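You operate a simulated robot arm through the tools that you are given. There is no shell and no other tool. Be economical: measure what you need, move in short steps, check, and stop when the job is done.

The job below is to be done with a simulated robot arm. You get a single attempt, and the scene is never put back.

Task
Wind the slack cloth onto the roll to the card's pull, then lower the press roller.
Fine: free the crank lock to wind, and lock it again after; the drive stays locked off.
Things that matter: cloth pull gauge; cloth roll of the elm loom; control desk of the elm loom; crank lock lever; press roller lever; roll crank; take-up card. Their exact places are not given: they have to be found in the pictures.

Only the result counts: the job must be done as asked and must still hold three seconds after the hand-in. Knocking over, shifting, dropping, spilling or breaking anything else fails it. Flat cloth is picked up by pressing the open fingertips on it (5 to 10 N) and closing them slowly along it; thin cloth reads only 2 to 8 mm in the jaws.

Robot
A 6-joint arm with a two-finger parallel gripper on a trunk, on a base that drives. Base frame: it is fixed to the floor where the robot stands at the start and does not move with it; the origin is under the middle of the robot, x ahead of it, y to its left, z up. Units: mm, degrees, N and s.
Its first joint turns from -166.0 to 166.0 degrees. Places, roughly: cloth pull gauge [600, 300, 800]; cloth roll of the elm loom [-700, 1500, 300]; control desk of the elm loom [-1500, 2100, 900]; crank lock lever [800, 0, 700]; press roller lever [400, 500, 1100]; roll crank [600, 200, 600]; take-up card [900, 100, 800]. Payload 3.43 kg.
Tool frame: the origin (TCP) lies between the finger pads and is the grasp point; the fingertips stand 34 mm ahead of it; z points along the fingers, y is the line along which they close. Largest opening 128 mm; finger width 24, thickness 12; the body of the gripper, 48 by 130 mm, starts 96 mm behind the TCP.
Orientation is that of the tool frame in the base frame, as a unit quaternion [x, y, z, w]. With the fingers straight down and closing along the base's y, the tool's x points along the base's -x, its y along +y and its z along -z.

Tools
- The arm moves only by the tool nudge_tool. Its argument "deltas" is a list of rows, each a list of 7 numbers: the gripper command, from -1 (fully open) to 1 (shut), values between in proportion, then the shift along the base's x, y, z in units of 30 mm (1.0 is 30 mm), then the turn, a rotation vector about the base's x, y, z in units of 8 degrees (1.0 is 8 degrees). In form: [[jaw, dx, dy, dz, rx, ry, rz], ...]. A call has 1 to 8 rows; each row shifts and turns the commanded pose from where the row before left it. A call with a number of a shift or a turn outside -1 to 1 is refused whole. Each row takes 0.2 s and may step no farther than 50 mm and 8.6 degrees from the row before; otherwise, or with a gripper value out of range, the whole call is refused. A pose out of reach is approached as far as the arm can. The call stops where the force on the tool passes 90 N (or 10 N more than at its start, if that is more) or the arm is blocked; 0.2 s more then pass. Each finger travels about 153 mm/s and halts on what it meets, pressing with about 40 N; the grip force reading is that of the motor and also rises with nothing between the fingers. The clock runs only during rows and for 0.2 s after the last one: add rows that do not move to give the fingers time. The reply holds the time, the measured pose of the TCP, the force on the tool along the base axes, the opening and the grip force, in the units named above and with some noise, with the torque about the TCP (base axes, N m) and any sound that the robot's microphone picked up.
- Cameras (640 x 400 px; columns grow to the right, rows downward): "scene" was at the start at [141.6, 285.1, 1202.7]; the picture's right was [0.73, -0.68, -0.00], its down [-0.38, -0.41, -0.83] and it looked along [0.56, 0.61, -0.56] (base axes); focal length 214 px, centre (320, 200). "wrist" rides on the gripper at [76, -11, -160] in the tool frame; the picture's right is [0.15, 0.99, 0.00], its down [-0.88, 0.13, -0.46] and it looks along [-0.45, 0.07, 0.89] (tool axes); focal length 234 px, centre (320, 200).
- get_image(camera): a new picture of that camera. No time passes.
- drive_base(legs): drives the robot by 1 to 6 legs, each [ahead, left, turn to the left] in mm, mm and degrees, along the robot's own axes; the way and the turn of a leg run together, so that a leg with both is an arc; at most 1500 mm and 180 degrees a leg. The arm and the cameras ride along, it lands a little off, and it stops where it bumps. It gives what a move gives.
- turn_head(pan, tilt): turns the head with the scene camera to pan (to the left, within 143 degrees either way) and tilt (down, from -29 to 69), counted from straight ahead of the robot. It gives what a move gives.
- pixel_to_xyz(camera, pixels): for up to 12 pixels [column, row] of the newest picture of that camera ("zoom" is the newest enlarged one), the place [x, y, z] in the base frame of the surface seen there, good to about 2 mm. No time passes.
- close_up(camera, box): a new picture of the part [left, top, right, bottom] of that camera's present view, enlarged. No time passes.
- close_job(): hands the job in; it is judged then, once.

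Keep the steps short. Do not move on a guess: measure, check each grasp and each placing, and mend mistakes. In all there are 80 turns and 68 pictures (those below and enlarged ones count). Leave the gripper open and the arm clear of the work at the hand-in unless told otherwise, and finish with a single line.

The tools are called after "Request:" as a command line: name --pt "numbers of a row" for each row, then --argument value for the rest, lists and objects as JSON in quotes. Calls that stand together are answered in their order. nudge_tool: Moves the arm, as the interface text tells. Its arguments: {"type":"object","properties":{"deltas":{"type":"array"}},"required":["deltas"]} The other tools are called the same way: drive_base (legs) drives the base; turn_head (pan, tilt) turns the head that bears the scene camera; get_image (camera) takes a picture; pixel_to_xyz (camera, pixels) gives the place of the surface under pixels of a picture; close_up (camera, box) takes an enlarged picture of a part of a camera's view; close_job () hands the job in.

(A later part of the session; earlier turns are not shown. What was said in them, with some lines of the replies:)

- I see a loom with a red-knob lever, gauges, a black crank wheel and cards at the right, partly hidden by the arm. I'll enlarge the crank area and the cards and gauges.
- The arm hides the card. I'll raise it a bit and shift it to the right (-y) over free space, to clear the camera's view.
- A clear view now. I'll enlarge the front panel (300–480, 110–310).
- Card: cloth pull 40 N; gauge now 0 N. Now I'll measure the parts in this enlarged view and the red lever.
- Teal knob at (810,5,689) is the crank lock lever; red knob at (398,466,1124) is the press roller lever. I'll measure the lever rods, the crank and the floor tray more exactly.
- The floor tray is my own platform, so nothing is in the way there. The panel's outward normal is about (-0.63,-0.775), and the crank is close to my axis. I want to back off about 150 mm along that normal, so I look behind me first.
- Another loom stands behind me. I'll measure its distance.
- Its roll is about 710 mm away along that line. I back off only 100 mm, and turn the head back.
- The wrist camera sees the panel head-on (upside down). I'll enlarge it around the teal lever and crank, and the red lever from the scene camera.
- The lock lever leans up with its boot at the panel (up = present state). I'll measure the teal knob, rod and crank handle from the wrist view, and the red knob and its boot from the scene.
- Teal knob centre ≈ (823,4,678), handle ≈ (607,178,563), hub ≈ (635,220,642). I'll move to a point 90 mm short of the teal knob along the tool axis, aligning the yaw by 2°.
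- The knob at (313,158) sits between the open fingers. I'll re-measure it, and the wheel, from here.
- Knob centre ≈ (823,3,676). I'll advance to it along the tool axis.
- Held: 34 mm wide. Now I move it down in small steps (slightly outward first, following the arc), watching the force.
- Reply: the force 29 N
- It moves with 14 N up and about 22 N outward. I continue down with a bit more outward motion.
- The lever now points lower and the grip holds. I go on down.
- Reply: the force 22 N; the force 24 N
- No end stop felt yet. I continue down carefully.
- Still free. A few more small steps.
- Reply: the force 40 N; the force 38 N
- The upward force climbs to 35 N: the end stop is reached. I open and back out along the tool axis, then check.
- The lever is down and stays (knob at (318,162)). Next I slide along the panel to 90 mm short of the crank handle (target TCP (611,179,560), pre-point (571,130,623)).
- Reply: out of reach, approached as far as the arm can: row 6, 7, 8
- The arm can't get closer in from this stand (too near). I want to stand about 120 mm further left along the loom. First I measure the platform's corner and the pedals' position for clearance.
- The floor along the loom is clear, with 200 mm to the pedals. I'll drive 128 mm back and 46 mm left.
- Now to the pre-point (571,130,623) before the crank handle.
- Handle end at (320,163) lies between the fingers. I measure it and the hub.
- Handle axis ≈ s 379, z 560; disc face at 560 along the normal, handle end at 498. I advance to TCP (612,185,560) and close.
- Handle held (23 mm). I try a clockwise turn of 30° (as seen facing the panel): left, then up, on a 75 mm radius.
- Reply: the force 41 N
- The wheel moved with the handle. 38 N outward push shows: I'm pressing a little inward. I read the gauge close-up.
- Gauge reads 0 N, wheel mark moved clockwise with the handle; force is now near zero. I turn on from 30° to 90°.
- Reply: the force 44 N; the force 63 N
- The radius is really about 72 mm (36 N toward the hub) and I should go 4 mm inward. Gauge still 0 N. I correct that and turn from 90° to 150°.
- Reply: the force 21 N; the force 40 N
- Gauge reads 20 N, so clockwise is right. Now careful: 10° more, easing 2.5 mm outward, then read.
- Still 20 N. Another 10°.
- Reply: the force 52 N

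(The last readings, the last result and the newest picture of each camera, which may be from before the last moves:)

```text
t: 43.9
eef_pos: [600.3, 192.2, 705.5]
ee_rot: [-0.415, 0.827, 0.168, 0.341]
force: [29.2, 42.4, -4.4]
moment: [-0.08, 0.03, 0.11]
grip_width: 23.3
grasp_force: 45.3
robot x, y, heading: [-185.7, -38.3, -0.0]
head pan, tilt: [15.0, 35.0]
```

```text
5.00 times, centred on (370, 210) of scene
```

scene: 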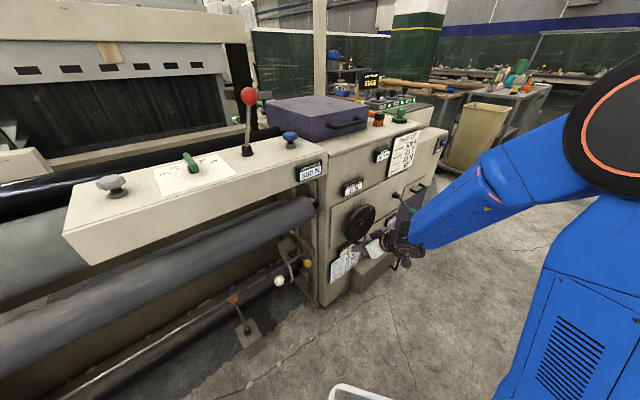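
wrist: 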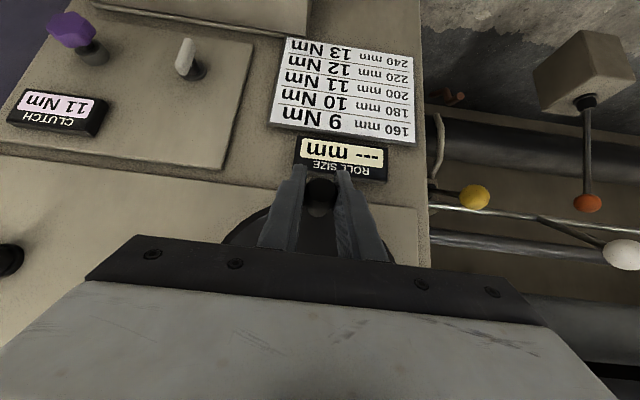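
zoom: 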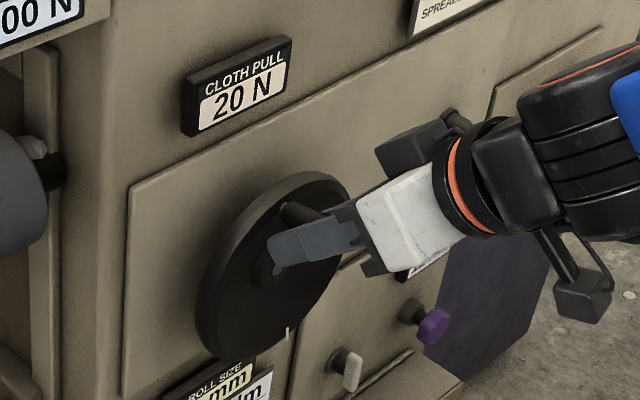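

Still 20 N. About 12° more over the top.

Request:
nudge_tool --pt "1 0.23 -0.11 0.03 0 0 0" --pt "1 0.2 -0.135 0.0 0 0 0" --pt "1 0 0 0 0 0 0"

Request:
close_up --camera "scene" --box '[320, 170, 420, 250]'

```text
t: 44.7
eef_pos: [612.6, 183.3, 706.3]
ee_rot: [-0.414, 0.827, 0.168, 0.341]
force: [22.6, 32.5, 12.0]
moment: [-0.18, 0.11, 0.05]
grip_width: 23.5
grasp_force: 45.1
robot x, y, heading: [-188.5, -32.3, 0.0]
head pan, tilt: [15.0, 35.0]
```

```text
5.00 times, centred on (370, 210) of scene
```

zoom: 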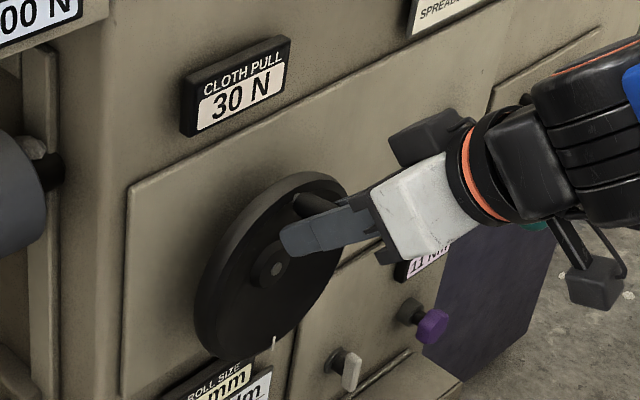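

30 N at about 182°. I continue 20° (handle passes the top and starts down).

Request:
nudge_tool --pt "1 0.376 -0.19 -0.04 0 0 0" --pt "1 0.314 -0.248 -0.12 0 0 0" --pt "1 0 0 0 0 0 0"

Request:
close_up --camera "scene" --box '[320, 170, 420, 250]'

```text
t: 45.5
eef_pos: [633.5, 168.0, 701.3]
ee_rot: [-0.414, 0.827, 0.169, 0.342]
force: [10.1, -10.7, 30.9]
moment: [-0.29, 0.28, 0.16]
grip_width: 23.6
grasp_force: 45.5
robot x, y, heading: [-188.6, -36.6, -0.1]
head pan, tilt: [15.0, 35.0]
```

```text
5.00 times, centred on (370, 210) of scene
```

zoom: 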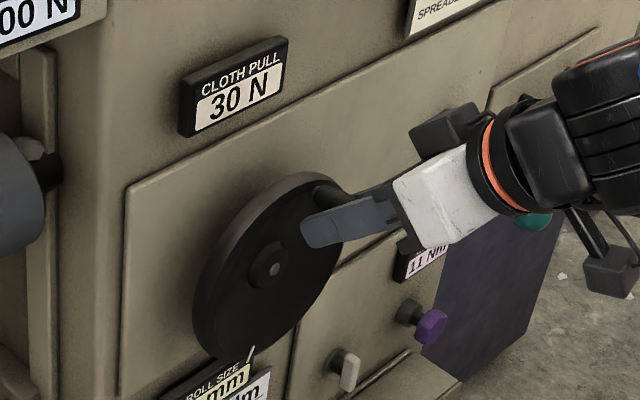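

Still 30 N at about 203°. 10° more, with slightly larger radius (31 N up).

Request:
nudge_tool --pt "1 0.15 -0.117 -0.04 0 0 0" --pt "1 0.146 -0.116 -0.09 0 0 0" --pt "1 0 0 0 0 0 0"

Request:
close_up --camera "scene" --box '[320, 170, 420, 250]'

```text
t: 46.3
eef_pos: [641.5, 161.7, 696.2]
ee_rot: [-0.414, 0.827, 0.169, 0.341]
force: [5.3, -13.1, 17.7]
moment: [-0.12, 0.16, 0.32]
grip_width: 23.4
grasp_force: 44.8
robot x, y, heading: [-187.9, -31.6, -0.0]
head pan, tilt: [15.0, 35.0]
```

```text
5.00 times, centred on (370, 210) of scene
```

zoom: 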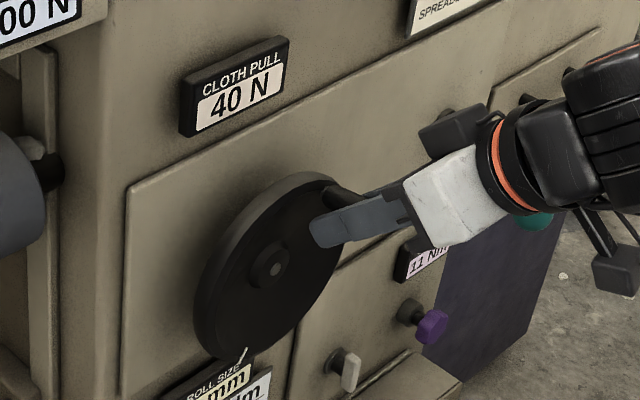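

40 N just appeared at about 212°; the change points (≈176° and ≈208°) put true 40 N near 223°. I go about 10° more to the middle of the band.

Request:
nudge_tool --pt "1 0.12 -0.094 -0.1 0 0 0" --pt "1 0.118 -0.094 -0.113 0 0 0" --pt "1 0 0 0 0 0 0"

Request:
close_up --camera "scene" --box '[320, 170, 420, 250]'

```text
t: 47.1
eef_pos: [647.6, 157.3, 690.9]
ee_rot: [-0.414, 0.827, 0.169, 0.341]
force: [-0.1, -6.8, 8.4]
moment: [0.0, 0.0, 0.18]
grip_width: 23.6
grasp_force: 44.7
robot x, y, heading: [-191.2, -35.3, 0.1]
head pan, tilt: [15.0, 35.0]
```

```text
5.00 times, centred on (370, 210) of scene
```

zoom: 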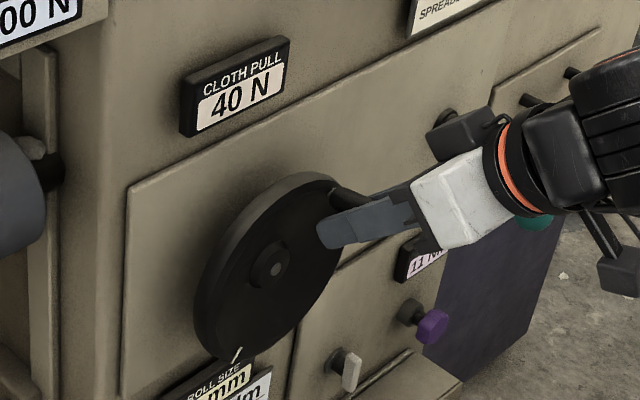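

Still 40 N at about 217°. A 3° touch more, then open the fingers and back off along the tool axis to see if it holds.

Request:
nudge_tool --pt "1 0.075 -0.06 -0.09 0 0 0" --pt "1 0 0 0 0 0 0" --pt "0.6 0 0 0 0 0 0" --pt "-0.2 0 0 0 0 0 0" --pt "-0.2 0 0 0 0 0 0"

Request:
close_up --camera "scene" --box '[320, 170, 420, 250]'

```text
t: 48.3
eef_pos: [652.7, 157.0, 688.3]
ee_rot: [-0.414, 0.827, 0.169, 0.341]
force: [-0.1, -0.1, 0.0]
moment: [0.01, -0.04, 0.02]
grip_width: 76.9
grasp_force: 0.0
robot x, y, heading: [-191.4, -29.6, 0.0]
head pan, tilt: [15.0, 35.0]
```

```text
5.00 times, centred on (370, 210) of scene
```

zoom: 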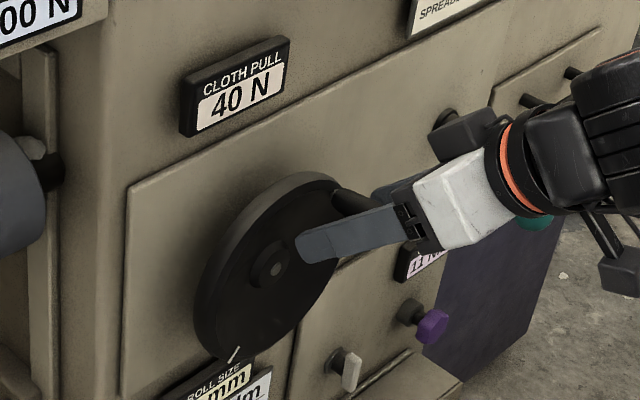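

It holds at 40 N with the fingers open. I back off 100 mm and fly to the pre-point before the lowered teal knob (797,-33,634).

Request:
nudge_tool --pt "-0.2 -0.44 -0.55 0.7 0 0 0" --pt "-0.2 -0.44 -0.55 0.7 0 0 0" --pt "-0.2 -0.44 -0.55 0.7 0 0 0" --pt "-1 -0.44 -0.55 0.7 0 0 0" --pt "-1 -0.44 -0.55 0.7 0 0 0" --pt "-1 0 0 0 0 0 0"

Request:
nudge_tool --pt "-1 0.89 -0.6 -0.63 0 0 0" --pt "-1 0.89 -0.6 -0.63 0 0 0" --pt "-1 0.89 -0.6 -0.63 0 0 0" --pt "-1 0.89 -0.6 -0.63 0 0 0" --pt "-1 0.89 -0.6 -0.63 0 0 0" --pt "-1 0.89 -0.6 -0.63 0 0 0" --pt "-1 0.89 -0.6 -0.63 0 0 0" --pt "-1 0 0 0 0 0 0"

Request:
get_image --camera "wrist"

```text
t: 49.7
eef_pos: [585.1, 73.2, 793.4]
ee_rot: [-0.414, 0.827, 0.169, 0.341]
force: [-0.7, -0.2, 0.3]
moment: [0.02, 0.01, -0.03]
grip_width: 127.8
grasp_force: 0.1
robot x, y, heading: [-190.5, -32.9, 0.0]
head pan, tilt: [15.0, 35.0]
```

```text
t: 51.5
eef_pos: [773.6, -52.9, 663.6]
ee_rot: [-0.415, 0.827, 0.17, 0.34]
force: [-0.3, 1.3, -0.4]
moment: [-0.03, 0.03, 0.02]
grip_width: 127.9
grasp_force: 0.0
robot x, y, heading: [-192.7, -30.8, -0.1]
head pan, tilt: [15.0, 35.0]
```

```text
28 pictures are left
```

wrist: 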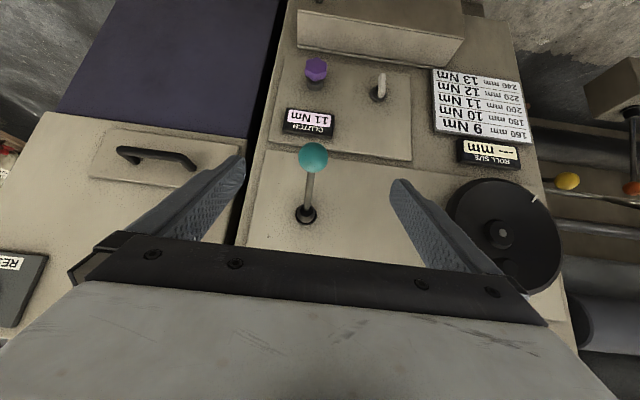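

Teal knob at (313,158). I measure it.

Request:
pixel_to_xyz --camera "wrist" --pixels '[[313, 158], [302, 158], [324, 158], [313, 147], [313, 169]]'

```text
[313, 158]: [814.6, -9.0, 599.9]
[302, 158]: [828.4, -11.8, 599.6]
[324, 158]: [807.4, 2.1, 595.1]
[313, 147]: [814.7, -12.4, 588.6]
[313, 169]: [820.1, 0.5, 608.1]
```

Knob centre ≈ (823,3,592), exactly mirrored from its first place (676), so the throw is 592↔676. I advance and grip.

Request:
nudge_tool --pt "-1 0.555 0.62 -0.796 0 0 0" --pt "-1 0.555 0.62 -0.796 0 0 0" --pt "-1 0.555 0.62 -0.796 0 0 0" --pt "-1 0 0 0 0 0 0"

Request:
nudge_tool --pt "0.3 0 0 0 0 0 0" --pt "0.7 0 0 0 0 0 0" --pt "1 0 0 0 0 0 0" --pt "1 0 0 0 0 0 0"

Request:
get_image --camera "wrist"

```text
t: 52.5
eef_pos: [822.5, 4.7, 591.5]
ee_rot: [-0.415, 0.827, 0.168, 0.341]
force: [-0.2, -0.1, -0.4]
moment: [-0.01, -0.01, -0.01]
grip_width: 128.1
grasp_force: 0.1
robot x, y, heading: [-189.6, -32.9, -0.2]
head pan, tilt: [15.0, 35.0]
```

```text
t: 53.5
eef_pos: [824.6, 3.3, 592.2]
ee_rot: [-0.414, 0.827, 0.169, 0.341]
force: [41.6, -18.0, 2.7]
moment: [-0.07, 0.1, 0.07]
grip_width: 33.9
grasp_force: 45.0
robot x, y, heading: [-188.8, -33.2, -0.0]
head pan, tilt: [15.0, 35.0]
```

```text
27 pictures are left
```

wrist: 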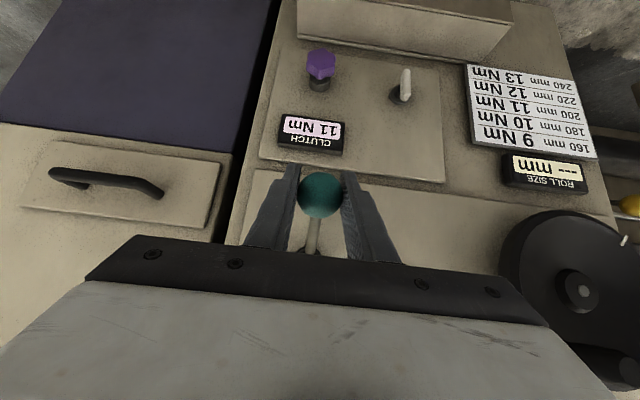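

Gripped at 34 mm. I swing it up along the arc, relieving the sideways load by 2.5 mm.

Request:
nudge_tool --pt "1 -0.028 -0.175 0.433 0 0 0" --pt "1 -0.06 -0.08 0.48 0 0 0" --pt "1 -0.02 -0.027 0.487 0 0 0" --pt "1 0 0 0 0 0 0"

Request:
nudge_tool --pt "1 0.02 0.027 0.487 0 0 0" --pt "1 0.06 0.08 0.48 0 0 0" --pt "1 0.094 0.125 0.433 0 0 0" --pt "1 0 0 0 0 0 0"

Request:
get_image --camera "wrist"

```text
t: 54.5
eef_pos: [817.2, -7.1, 631.1]
ee_rot: [-0.416, 0.827, 0.17, 0.339]
force: [-4.9, -14.1, -14.4]
moment: [-0.95, 0.76, -0.01]
grip_width: 33.9
grasp_force: 44.8
robot x, y, heading: [-189.5, -35.4, 0.1]
head pan, tilt: [15.0, 35.0]
```

```text
t: 55.5
eef_pos: [823.9, 3.0, 673.7]
ee_rot: [-0.414, 0.827, 0.169, 0.341]
force: [-14.4, -5.1, -6.9]
moment: [-0.78, 0.73, -0.04]
grip_width: 33.8
grasp_force: 44.9
robot x, y, heading: [-191.5, -30.6, -0.2]
head pan, tilt: [15.0, 35.0]
```

```text
26 pictures are left
```

wrist: 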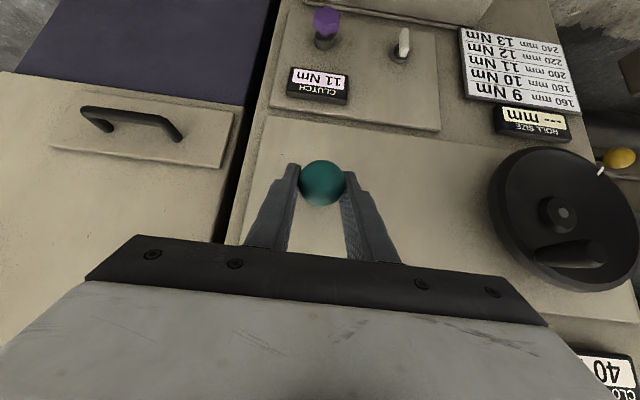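

The knob lags slightly. I push on up and in to feel the stop.

Request:
nudge_tool --pt "1 0.08 0.11 0.3 0 0 0" --pt "1 0.08 0.11 0.3 0 0 0" --pt "1 0 0 0 0 0 0"

Request:
nudge_tool --pt "1 0.03 0.04 0.2 0 0 0" --pt "1 0 0 0 0 0 0" --pt "0.2 0 0 0 0 0 0" --pt "-1 0 0 0 0 0 0" --pt "-1 0 0 0 0 0 0"

Request:
get_image --camera "wrist"

```text
t: 56.3
eef_pos: [831.0, 10.4, 694.3]
ee_rot: [-0.416, 0.826, 0.17, 0.342]
force: [-6.0, 13.5, -9.2]
moment: [0.16, 0.04, -0.08]
grip_width: 32.2
grasp_force: 44.5
robot x, y, heading: [-191.6, -33.6, -0.1]
head pan, tilt: [15.0, 35.0]
```

```text
t: 57.5
eef_pos: [829.9, 8.7, 697.3]
ee_rot: [-0.415, 0.827, 0.169, 0.341]
force: [-0.5, 1.0, 0.6]
moment: [0.0, -0.02, 0.02]
grip_width: 128.0
grasp_force: 0.0
robot x, y, heading: [-189.8, -32.1, 0.0]
head pan, tilt: [15.0, 35.0]
```

```text
25 pictures are left
```

wrist: 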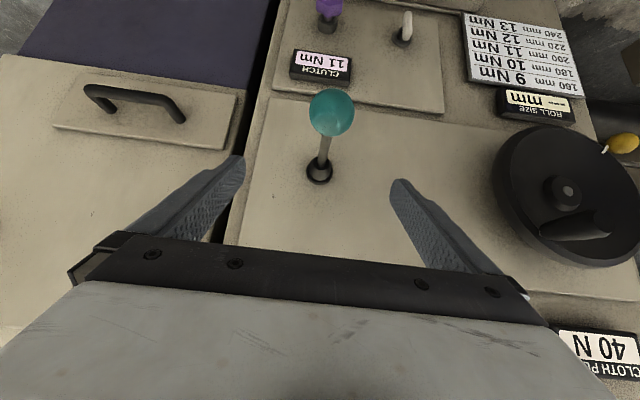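

The knob slipped at the end. I measure where the lever now stands.

Request:
pixel_to_xyz --camera "wrist" --pixels '[[332, 112], [318, 112], [345, 112], [332, 98], [332, 126], [320, 172]]'

```text
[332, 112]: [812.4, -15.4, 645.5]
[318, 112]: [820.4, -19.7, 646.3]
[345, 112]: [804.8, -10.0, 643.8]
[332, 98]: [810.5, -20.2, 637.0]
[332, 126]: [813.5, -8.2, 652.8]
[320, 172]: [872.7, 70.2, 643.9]
```

The lever rests about mid-way (knob centre ≈ (820,-4,635)), friction-held. I lower the open fingers to it and regrip.

Request:
nudge_tool --pt "-1 -0.11 -0.14 -0.69 0 0 0" --pt "-1 -0.11 -0.14 -0.69 0 0 0" --pt "-1 -0.11 -0.14 -0.69 0 0 0" --pt "-1 0 0 0 0 0 0" --pt "0.3 0 0 0 0 0 0" --pt "1 0 0 0 0 0 0" --pt "1 0 0 0 0 0 0" --pt "1 0 0 0 0 0 0"

Request:
get_image --camera "wrist"

```text
t: 59.3
eef_pos: [819.9, -3.8, 634.2]
ee_rot: [-0.415, 0.827, 0.169, 0.34]
force: [-8.6, 2.5, -1.5]
moment: [-0.09, 0.02, 0.03]
grip_width: 33.9
grasp_force: 44.7
robot x, y, heading: [-191.7, -31.8, -0.1]
head pan, tilt: [15.0, 35.0]
```

```text
24 pictures are left
```

wrist: 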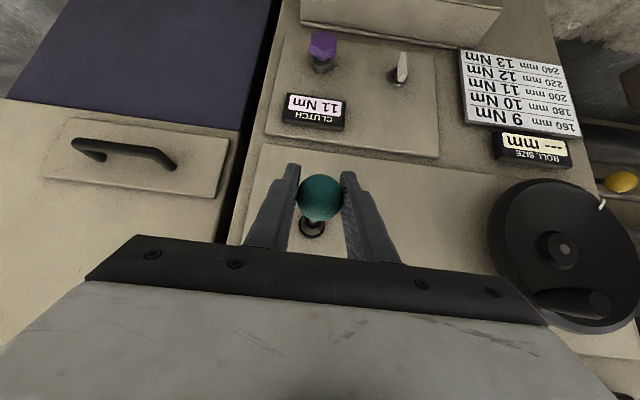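

Well centred. I lift in smaller, slower steps along the upper arc.

Request:
nudge_tool --pt "1 0.005 0.005 0.2 0 0 0" --pt "1 0.01 0.015 0.2 0 0 0" --pt "1 0.02 0.03 0.2 0 0 0" --pt "1 0.03 0.04 0.2 0 0 0" --pt "1 0 0 0 0 0 0"

Request:
get_image --camera "wrist"

```text
t: 60.5
eef_pos: [821.1, -1.8, 658.3]
ee_rot: [-0.414, 0.827, 0.169, 0.341]
force: [-1.6, -1.9, -14.0]
moment: [-0.97, 0.73, 0.01]
grip_width: 34.1
grasp_force: 44.8
robot x, y, heading: [-191.4, -36.2, 0.1]
head pan, tilt: [15.0, 35.0]
```

```text
23 pictures are left
```

wrist: 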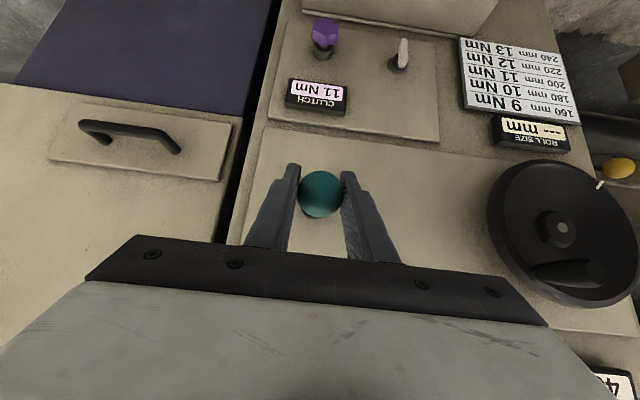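

Good, only about 2 mm lag. On up to about z 680.

Request:
nudge_tool --pt "1 0.03 0.04 0.2 0 0 0" --pt "1 0.04 0.05 0.2 0 0 0" --pt "1 0.04 0.05 0.2 0 0 0" --pt "1 0.04 0.05 0.15 0 0 0" --pt "1 0 0 0 0 0 0"

Request:
get_image --camera "wrist"

```text
t: 61.7
eef_pos: [826.6, 5.7, 679.4]
ee_rot: [-0.415, 0.827, 0.169, 0.34]
force: [-5.8, -2.7, -24.9]
moment: [-0.46, 0.34, 0.07]
grip_width: 34.0
grasp_force: 44.7
robot x, y, heading: [-191.5, -34.3, 0.1]
head pan, tilt: [15.0, 35.0]
```

```text
22 pictures are left
```

wrist: 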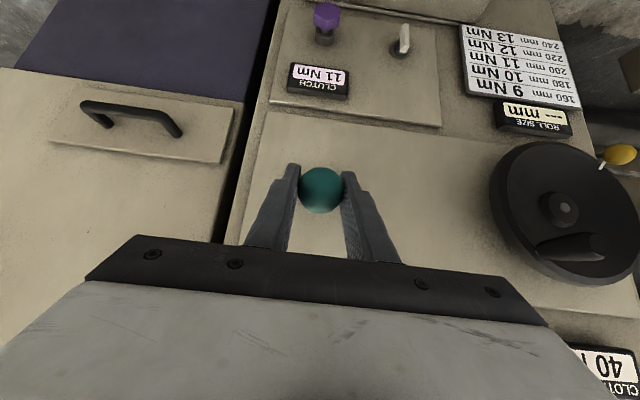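

Down-force has risen to 25 N – near the stop. 4 mm more, then open and check.

Request:
nudge_tool --pt "1 0.02 0.03 0.13 0 0 0" --pt "1 0 0 0 0 0 0"

Request:
nudge_tool --pt "0.2 0 0 0 0 0 0" --pt "-1 0 0 0 0 0 0" --pt "-1 0 0 0 0 0 0" --pt "-1 -0.44 -0.55 0.7 0 0 0" --pt "-1 -0.44 -0.55 0.7 0 0 0" --pt "-1 -0.44 -0.55 0.7 0 0 0" --pt "-1 0 0 0 0 0 0"

Request:
get_image --camera "wrist"

```text
t: 62.3
eef_pos: [826.7, 6.0, 682.4]
ee_rot: [-0.415, 0.827, 0.169, 0.34]
force: [-13.7, -5.7, -38.3]
moment: [0.02, -0.01, 0.0]
grip_width: 33.8
grasp_force: 44.5
robot x, y, heading: [-189.6, -33.1, -0.2]
head pan, tilt: [15.0, 35.0]
```

```text
t: 63.9
eef_pos: [787.7, -45.0, 746.5]
ee_rot: [-0.414, 0.827, 0.169, 0.341]
force: [0.7, 0.9, 0.2]
moment: [-0.01, -0.01, 0.0]
grip_width: 128.0
grasp_force: 0.1
robot x, y, heading: [-184.2, -33.1, 0.2]
head pan, tilt: [15.0, 35.0]
```

```text
21 pictures are left
```

wrist: 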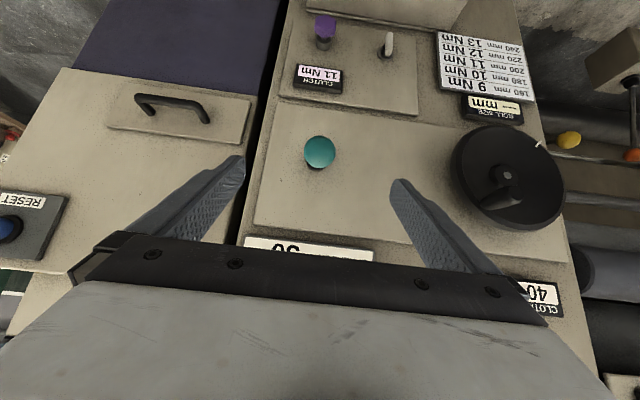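

I measure the teal knob to compare with its first place (surface (814,-10,684)).

Request:
pixel_to_xyz --camera "wrist" --pixels '[[320, 152], [307, 152], [333, 152], [320, 139], [320, 165]]'

Request:
close_up --camera "wrist" --box '[440, 90, 600, 320]'

```text
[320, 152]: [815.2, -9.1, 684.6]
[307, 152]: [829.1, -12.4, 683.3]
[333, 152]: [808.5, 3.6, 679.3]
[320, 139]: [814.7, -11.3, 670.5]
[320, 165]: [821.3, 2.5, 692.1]
```

```text
1.74 times, centred on (520, 205) of wrist
```

zoom: 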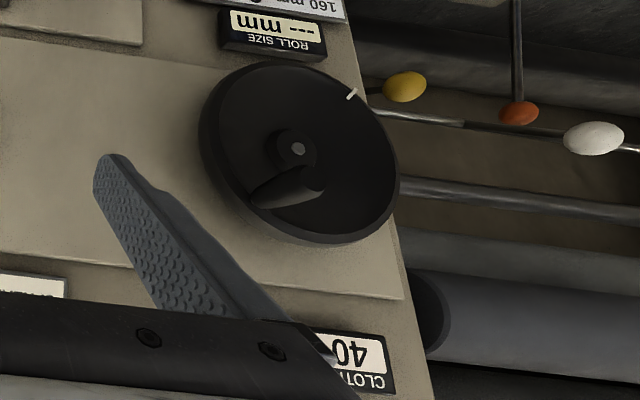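

The lock lever is back exactly at its first place and the gauge shows 40 N. Next the red press roller lever: knob centre ≈ (408,475,1122). I fly up and along to the pre-point (368,426,1185).

Request:
nudge_tool --pt "-1 -0.6 0.66 1 0 0 0" --pt "-1 -0.6 0.66 1 0 0 0" --pt "-1 -0.6 0.66 1 0 0 0" --pt "-1 -0.6 0.66 1 0 0 0" --pt "-1 -0.6 0.66 1 0 0 0" --pt "-1 -0.6 0.66 1 0 0 0" --pt "-1 -0.6 0.66 1 0 0 0" --pt "-1 -0.6 0.66 1 0 0 0"

Request:
nudge_tool --pt "-1 -0.83 0.95 0.6 0 0 0" --pt "-1 -0.83 0.95 0.6 0 0 0" --pt "-1 -0.83 0.95 0.6 0 0 0" --pt "-1 -0.83 0.95 0.6 0 0 0" --pt "-1 -0.83 0.95 0.6 0 0 0" --pt "-1 -0.83 0.95 0.6 0 0 0" --pt "-1 -0.83 0.95 0.6 0 0 0" --pt "-1 0 0 0 0 0 0"

Request:
turn_head --pan 40 --tilt 25

Request:
get_image --camera "scene"

Request:
get_image --camera "wrist"

```text
t: 65.7
eef_pos: [642.8, 116.8, 988.8]
ee_rot: [-0.414, 0.827, 0.168, 0.341]
force: [-0.1, 0.7, 0.3]
moment: [-0.04, 0.07, 0.04]
grip_width: 128.0
grasp_force: 0.0
robot x, y, heading: [-186.4, -27.1, 0.1]
head pan, tilt: [15.0, 35.0]
```

```text
t: 67.5
eef_pos: [468.1, 314.0, 1112.0]
ee_rot: [-0.414, 0.827, 0.168, 0.341]
force: [0.2, 0.5, -0.3]
moment: [0.0, 0.0, -0.03]
grip_width: 128.0
grasp_force: 0.0
robot x, y, heading: [-194.1, -30.6, 0.1]
head pan, tilt: [15.0, 35.0]
```

```text
t: 68.4
eef_pos: [469.0, 313.9, 1113.6]
ee_rot: [-0.414, 0.827, 0.169, 0.341]
force: [0.9, 0.0, 1.6]
moment: [-0.01, 0.01, 0.02]
grip_width: 128.1
grasp_force: 0.1
robot x, y, heading: [-190.2, -34.1, 0.1]
head pan, tilt: [40.0, 25.0]
```

```text
19 pictures are left
```

scene: 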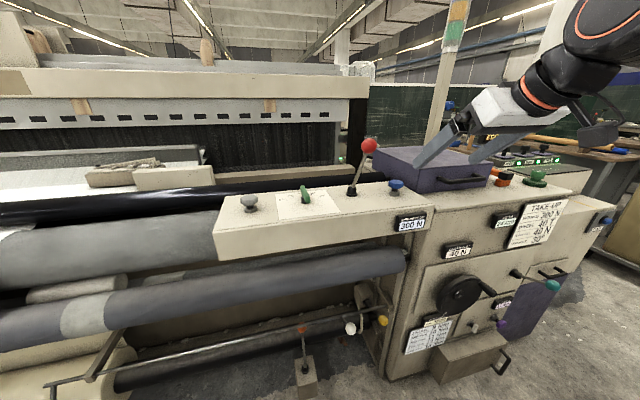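

```text
18 pictures are left
```

wrist: 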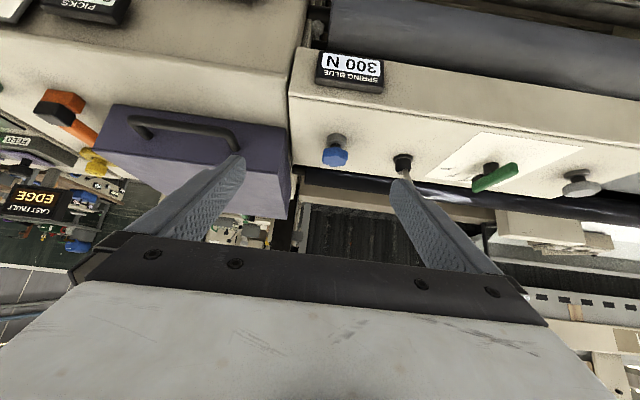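

Clear view. I re-measure the red knob and boot from the scene before the approach, and move to the pre-point, rising first.

Request:
pixel_to_xyz --camera "scene" --pixels '[[369, 145], [363, 145], [375, 145], [369, 139], [369, 151], [360, 168], [352, 190]]'

Request:
nudge_tool --pt "-1 -0.3 0.2 0.9 0 0 0" --pt "-1 -0.6 0.6 0.7 0 0 0" --pt "-1 -0.8 0.95 0.5 0 0 0" --pt "-1 -0.83 0.99 0.27 0 0 0" --pt "-1 -0.83 0.99 0 0 0 0" --pt "-1 0 0 0 0 0 0"

Request:
get_image --camera "wrist"

```text
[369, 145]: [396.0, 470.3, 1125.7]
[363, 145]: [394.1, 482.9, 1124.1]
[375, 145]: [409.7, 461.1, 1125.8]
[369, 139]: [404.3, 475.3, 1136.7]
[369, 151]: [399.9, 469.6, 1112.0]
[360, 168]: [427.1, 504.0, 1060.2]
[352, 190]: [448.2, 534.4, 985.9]
```

```text
t: 69.8
eef_pos: [370.2, 425.5, 1186.4]
ee_rot: [-0.415, 0.826, 0.17, 0.341]
force: [-0.3, -0.2, -0.4]
moment: [-0.01, 0.0, 0.03]
grip_width: 128.0
grasp_force: 0.0
robot x, y, heading: [-189.4, -33.2, 0.5]
head pan, tilt: [40.0, 25.0]
```

```text
17 pictures are left
```

wrist: 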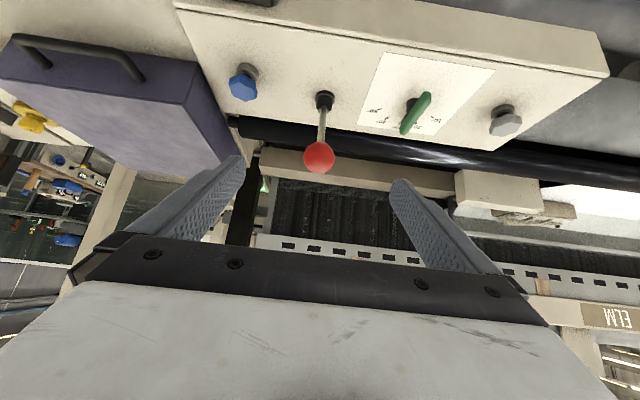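

ELM loom confirmed; the red knob (319,157) is centred between the fingers. I measure it from here.

Request:
pixel_to_xyz --camera "wrist" --pixels '[[319, 157], [307, 157], [331, 157], [319, 145], [319, 169], [323, 120], [325, 98]]'

```text
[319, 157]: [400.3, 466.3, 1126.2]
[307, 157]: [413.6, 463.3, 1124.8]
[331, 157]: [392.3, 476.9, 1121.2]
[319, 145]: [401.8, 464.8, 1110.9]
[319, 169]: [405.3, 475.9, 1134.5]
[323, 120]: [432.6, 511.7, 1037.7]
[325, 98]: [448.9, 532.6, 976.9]
```

Knob centre ≈ (410,479,1118); rod leans 29° toward me. I advance and grip.

Request:
nudge_tool --pt "-1 0.438 0.594 -0.76 0 0 0" --pt "-1 0.438 0.594 -0.76 0 0 0" --pt "-1 0.438 0.594 -0.76 0 0 0" --pt "-1 0 0 0 0 0 0"

Request:
nudge_tool --pt "0.3 0 0 0 0 0 0" --pt "0.7 0 0 0 0 0 0" --pt "1 0 0 0 0 0 0" --pt "1 0 0 0 0 0 0"

Request:
get_image --camera "wrist"

```text
t: 70.8
eef_pos: [406.8, 479.4, 1115.2]
ee_rot: [-0.414, 0.827, 0.168, 0.341]
force: [-0.5, -0.4, 0.2]
moment: [-0.01, -0.03, -0.01]
grip_width: 128.1
grasp_force: 0.2
robot x, y, heading: [-194.5, -33.7, 0.1]
head pan, tilt: [40.0, 25.0]
```

```text
t: 71.8
eef_pos: [409.4, 476.8, 1115.1]
ee_rot: [-0.413, 0.828, 0.167, 0.341]
force: [34.0, -22.8, 1.3]
moment: [0.09, -0.01, -0.09]
grip_width: 34.2
grasp_force: 44.5
robot x, y, heading: [-188.7, -33.8, 0.1]
head pan, tilt: [40.0, 25.0]
```

```text
16 pictures are left
```

wrist: 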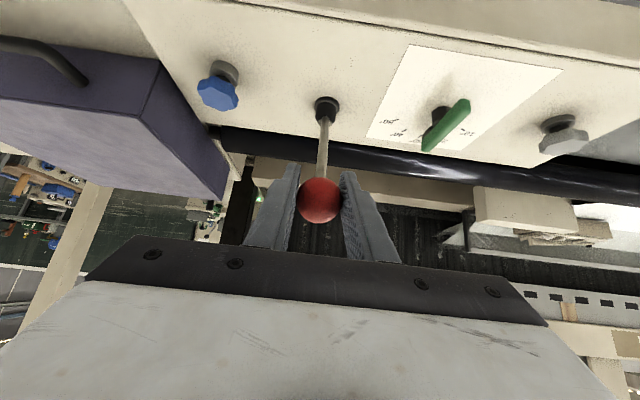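

Gripped (34 mm). I push it away from me along its arc, first about 14°.

Request:
nudge_tool --pt "1 0.2 0.2 0.15 0 0 0" --pt "1 0.208 0.22 0.127 0 0 0" --pt "1 0.18 0.247 0.105 0 0 0" --pt "1 0.18 0.247 0.098 0 0 0" --pt "1 0 0 0 0 0 0"

Request:
get_image --camera "wrist"

```text
t: 73.0
eef_pos: [431.2, 506.0, 1131.8]
ee_rot: [-0.414, 0.827, 0.169, 0.341]
force: [12.1, -15.3, -3.3]
moment: [-0.58, 0.66, 0.04]
grip_width: 34.1
grasp_force: 45.5
robot x, y, heading: [-190.6, -32.0, -0.0]
head pan, tilt: [40.0, 25.0]
```

```text
15 pictures are left
```

wrist: 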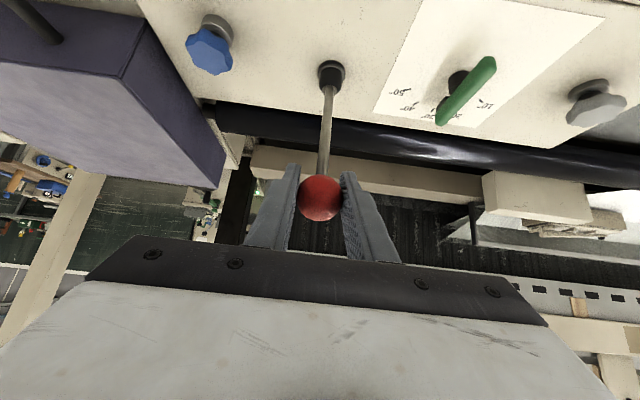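

It follows well, with little force. I continue to the vertical and beyond, in small steps.

Request:
nudge_tool --pt "1 0.186 0.255 0.07 0 0 0" --pt "1 0.186 0.255 0.06 0 0 0" --pt "1 0.216 0.297 0.03 0 0 0" --pt "1 0.216 0.297 0.02 0 0 0" --pt "1 0 0 0 0 0 0"

Request:
nudge_tool --pt "1 0.216 0.297 -0.02 0 0 0" --pt "1 0.216 0.297 -0.03 0 0 0" --pt "1 0.186 0.255 -0.06 0 0 0" --pt "1 0.186 0.255 -0.07 0 0 0" --pt "1 0 0 0 0 0 0"

Request:
get_image --camera "wrist"

```text
t: 74.2
eef_pos: [454.3, 539.8, 1138.5]
ee_rot: [-0.413, 0.827, 0.169, 0.341]
force: [4.0, -9.6, 9.3]
moment: [-0.62, 0.57, 0.04]
grip_width: 34.2
grasp_force: 45.1
robot x, y, heading: [-188.3, -32.6, -0.0]
head pan, tilt: [40.0, 25.0]
```

```text
t: 75.4
eef_pos: [478.9, 573.3, 1130.7]
ee_rot: [-0.414, 0.827, 0.17, 0.341]
force: [2.4, -2.8, 16.1]
moment: [-0.4, 0.49, 0.02]
grip_width: 34.1
grasp_force: 44.9
robot x, y, heading: [-191.3, -32.6, -0.0]
head pan, tilt: [40.0, 25.0]
```

```text
14 pictures are left
```

wrist: 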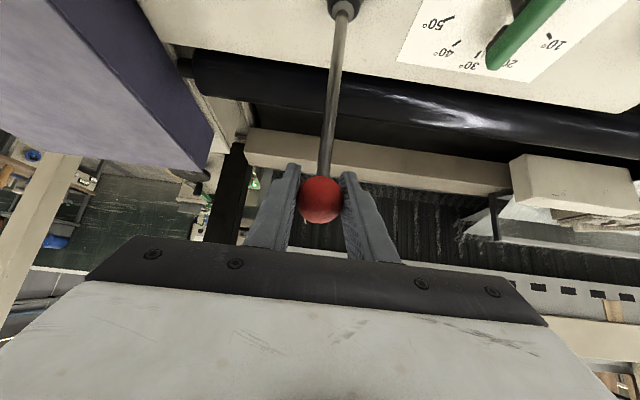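

Going well. On to about 29° the other side, watching for the stop.

Request:
nudge_tool --pt "1 0.18 0.247 -0.098 0 0 0" --pt "1 0.18 0.247 -0.105 0 0 0" --pt "1 0.171 0.235 -0.13 0 0 0" --pt "1 0.171 0.235 -0.145 0 0 0" --pt "1 0 0 0 0 0 0"

Request:
get_image --camera "wrist"

```text
t: 76.6
eef_pos: [500.7, 602.3, 1115.9]
ee_rot: [-0.415, 0.827, 0.169, 0.34]
force: [-4.6, 2.0, 11.8]
moment: [-0.76, 0.5, 0.0]
grip_width: 34.0
grasp_force: 45.0
robot x, y, heading: [-187.9, -33.3, 0.1]
head pan, tilt: [40.0, 25.0]
```

```text
13 pictures are left
```

wrist: 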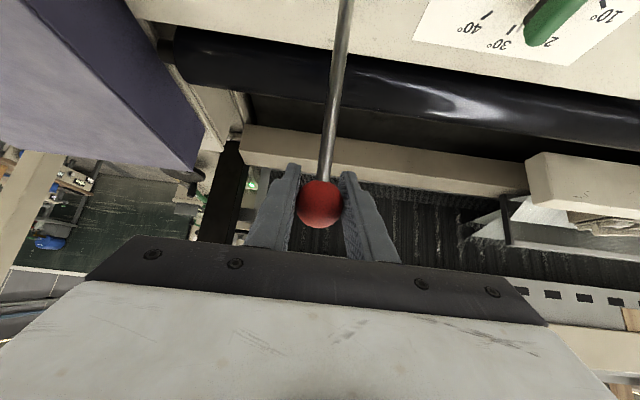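

No hard stop yet. A few 5 mm steps more.

Request:
nudge_tool --pt "1 0.087 0.119 -0.085 0 0 0" --pt "1 0.087 0.119 -0.09 0 0 0" --pt "1 0 0 0 0 0 0"

Request:
nudge_tool --pt "1 0.085 0.115 -0.095 0 0 0" --pt "1 0 0 0 0 0 0"

```text
t: 77.4
eef_pos: [506.0, 608.8, 1111.7]
ee_rot: [-0.415, 0.827, 0.169, 0.341]
force: [-10.9, 3.7, 6.4]
moment: [-0.76, 0.45, -0.03]
grip_width: 33.7
grasp_force: 45.2
robot x, y, heading: [-192.0, -32.0, 0.3]
head pan, tilt: [40.0, 25.0]
```

```text
t: 78.0
eef_pos: [507.7, 611.3, 1108.8]
ee_rot: [-0.414, 0.826, 0.169, 0.342]
force: [-13.7, -3.2, 1.9]
moment: [-0.19, 0.06, -0.06]
grip_width: 34.2
grasp_force: 44.9
robot x, y, heading: [-189.8, -35.1, -0.2]
head pan, tilt: [40.0, 25.0]
```

The torque falls as it did at the other lever's end stop. Two more small steps.

Request:
nudge_tool --pt "1 0.085 0.115 -0.095 0 0 0" --pt "1 0 0 0 0 0 0"

Request:
nudge_tool --pt "1 0.05 0.07 -0.06 0 0 0" --pt "1 0 0 0 0 0 0"

Request:
get_image --camera "wrist"

```text
t: 78.6
eef_pos: [508.9, 613.5, 1108.3]
ee_rot: [-0.414, 0.827, 0.169, 0.342]
force: [-28.4, -28.7, 7.0]
moment: [0.23, -0.22, 0.02]
grip_width: 34.2
grasp_force: 45.3
robot x, y, heading: [-192.8, -35.1, -0.1]
head pan, tilt: [40.0, 25.0]
```

```text
t: 79.2
eef_pos: [510.8, 616.3, 1108.4]
ee_rot: [-0.414, 0.826, 0.17, 0.343]
force: [-23.4, -24.2, 21.3]
moment: [0.17, -0.12, 0.01]
grip_width: 33.8
grasp_force: 44.9
robot x, y, heading: [-189.0, -31.3, -0.2]
head pan, tilt: [40.0, 25.0]
```

```text
12 pictures are left
```

wrist: 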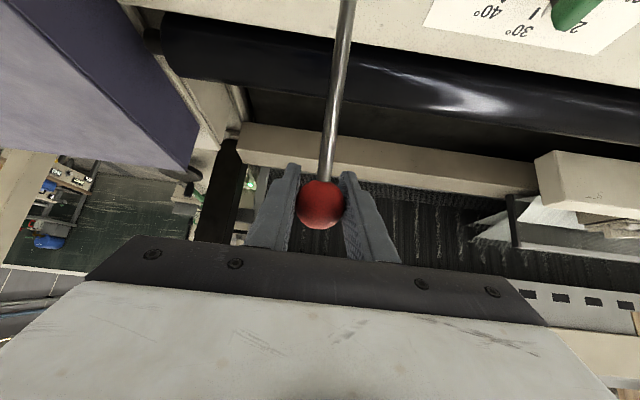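

The force against me has risen to about 40 N: the stop is reached. I open and back out along the tool axis, then look at the lever, roller and gauge.

Request:
nudge_tool --pt "0.2 0 0 0 0 0 0" --pt "-1 0 0 0 0 0 0" --pt "-1 0 0 0 0 0 0" --pt "-1 -0.44 -0.55 0.7 0 0 0" --pt "-1 -0.44 -0.55 0.7 0 0 0" --pt "-1 -0.44 -0.55 0.7 0 0 0" --pt "-1 -0.44 -0.55 0.7 0 0 0" --pt "-1 -0.44 -0.55 0.7 0 0 0"

Request:
nudge_tool --pt "-1 0.1 -0.95 0.2 0 0 0" --pt "-1 0.1 -0.95 0.2 0 0 0" --pt "-1 0.1 -0.95 0 0 0 0" --pt "-1 0.1 -0.95 0 0 0 0" --pt "-1 0.1 -0.95 0 0 0 0" --pt "-1 0.1 -0.95 0 0 0 0" --pt "-1 0.1 -0.95 0 0 0 0" --pt "-1 0 0 0 0 0 0"

Request:
get_image --camera "scene"

```text
t: 81.0
eef_pos: [447.7, 533.8, 1208.7]
ee_rot: [-0.414, 0.827, 0.168, 0.341]
force: [-0.6, 1.3, 0.2]
moment: [-0.02, 0.0, 0.03]
grip_width: 128.2
grasp_force: 0.2
robot x, y, heading: [-189.9, -34.4, 0.0]
head pan, tilt: [40.0, 25.0]
```

```text
t: 82.8
eef_pos: [465.4, 336.8, 1220.1]
ee_rot: [-0.414, 0.827, 0.169, 0.341]
force: [0.5, 0.0, 0.3]
moment: [-0.02, -0.03, 0.02]
grip_width: 128.2
grasp_force: 0.0
robot x, y, heading: [-192.4, -35.0, 0.0]
head pan, tilt: [40.0, 25.0]
```

```text
11 pictures are left
```

scene: 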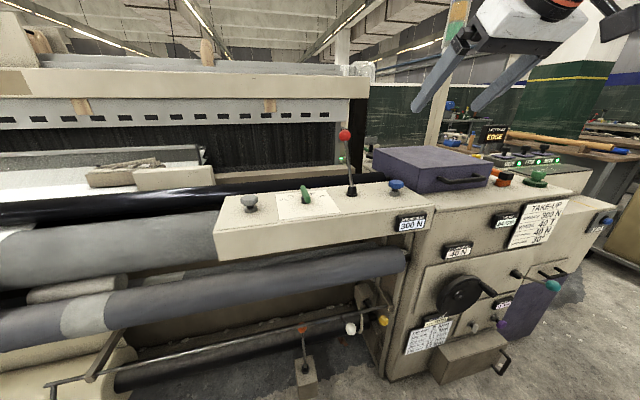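

The lever stays tilted away, and the front roller sits lower than before (right end now at row ~262 vs 255). I check the lever position, gauge and lock close-up.

Request:
close_up --camera "scene" --box '[340, 210, 600, 370]'

Request:
pixel_to_xyz --camera "scene" --pixels '[[345, 135], [551, 286], [350, 185], [200, 290], [458, 253]]'

Request:
close_up --camera "scene" --box '[0, 120, 420, 390]'

```text
2.46 times, centred on (470, 290) of scene
```

zoom: 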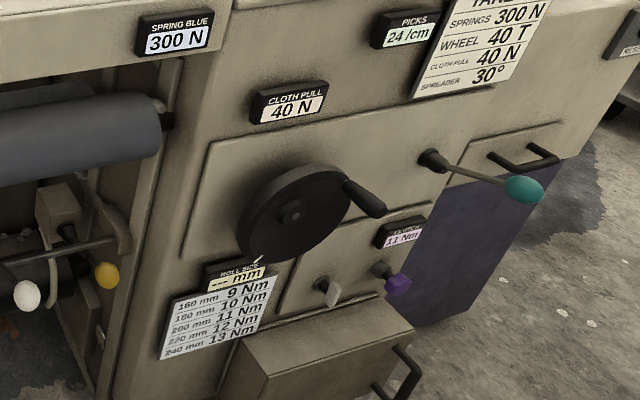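

```text
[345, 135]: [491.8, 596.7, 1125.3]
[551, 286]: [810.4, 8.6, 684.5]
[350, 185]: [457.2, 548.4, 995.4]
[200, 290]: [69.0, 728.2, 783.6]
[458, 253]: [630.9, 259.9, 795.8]
```

```text
1.48 times, centred on (210, 255) of scene
```

zoom: 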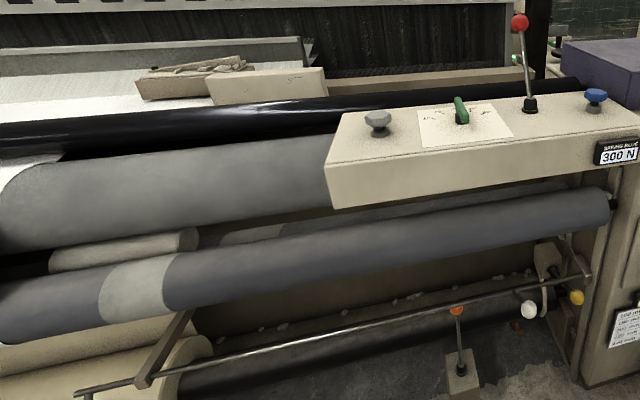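

Gauge 40 N, lock lever up in its first place, red lever at its far stop with the roller lowered, gripper open and clear. I hand in.

Request:
close_job

```text
The job is handed in.
```

The cloth is wound to 40 N as the card asks, the crank is locked again, the press roller is lowered, the drive was left untouched, and the job is handed in.
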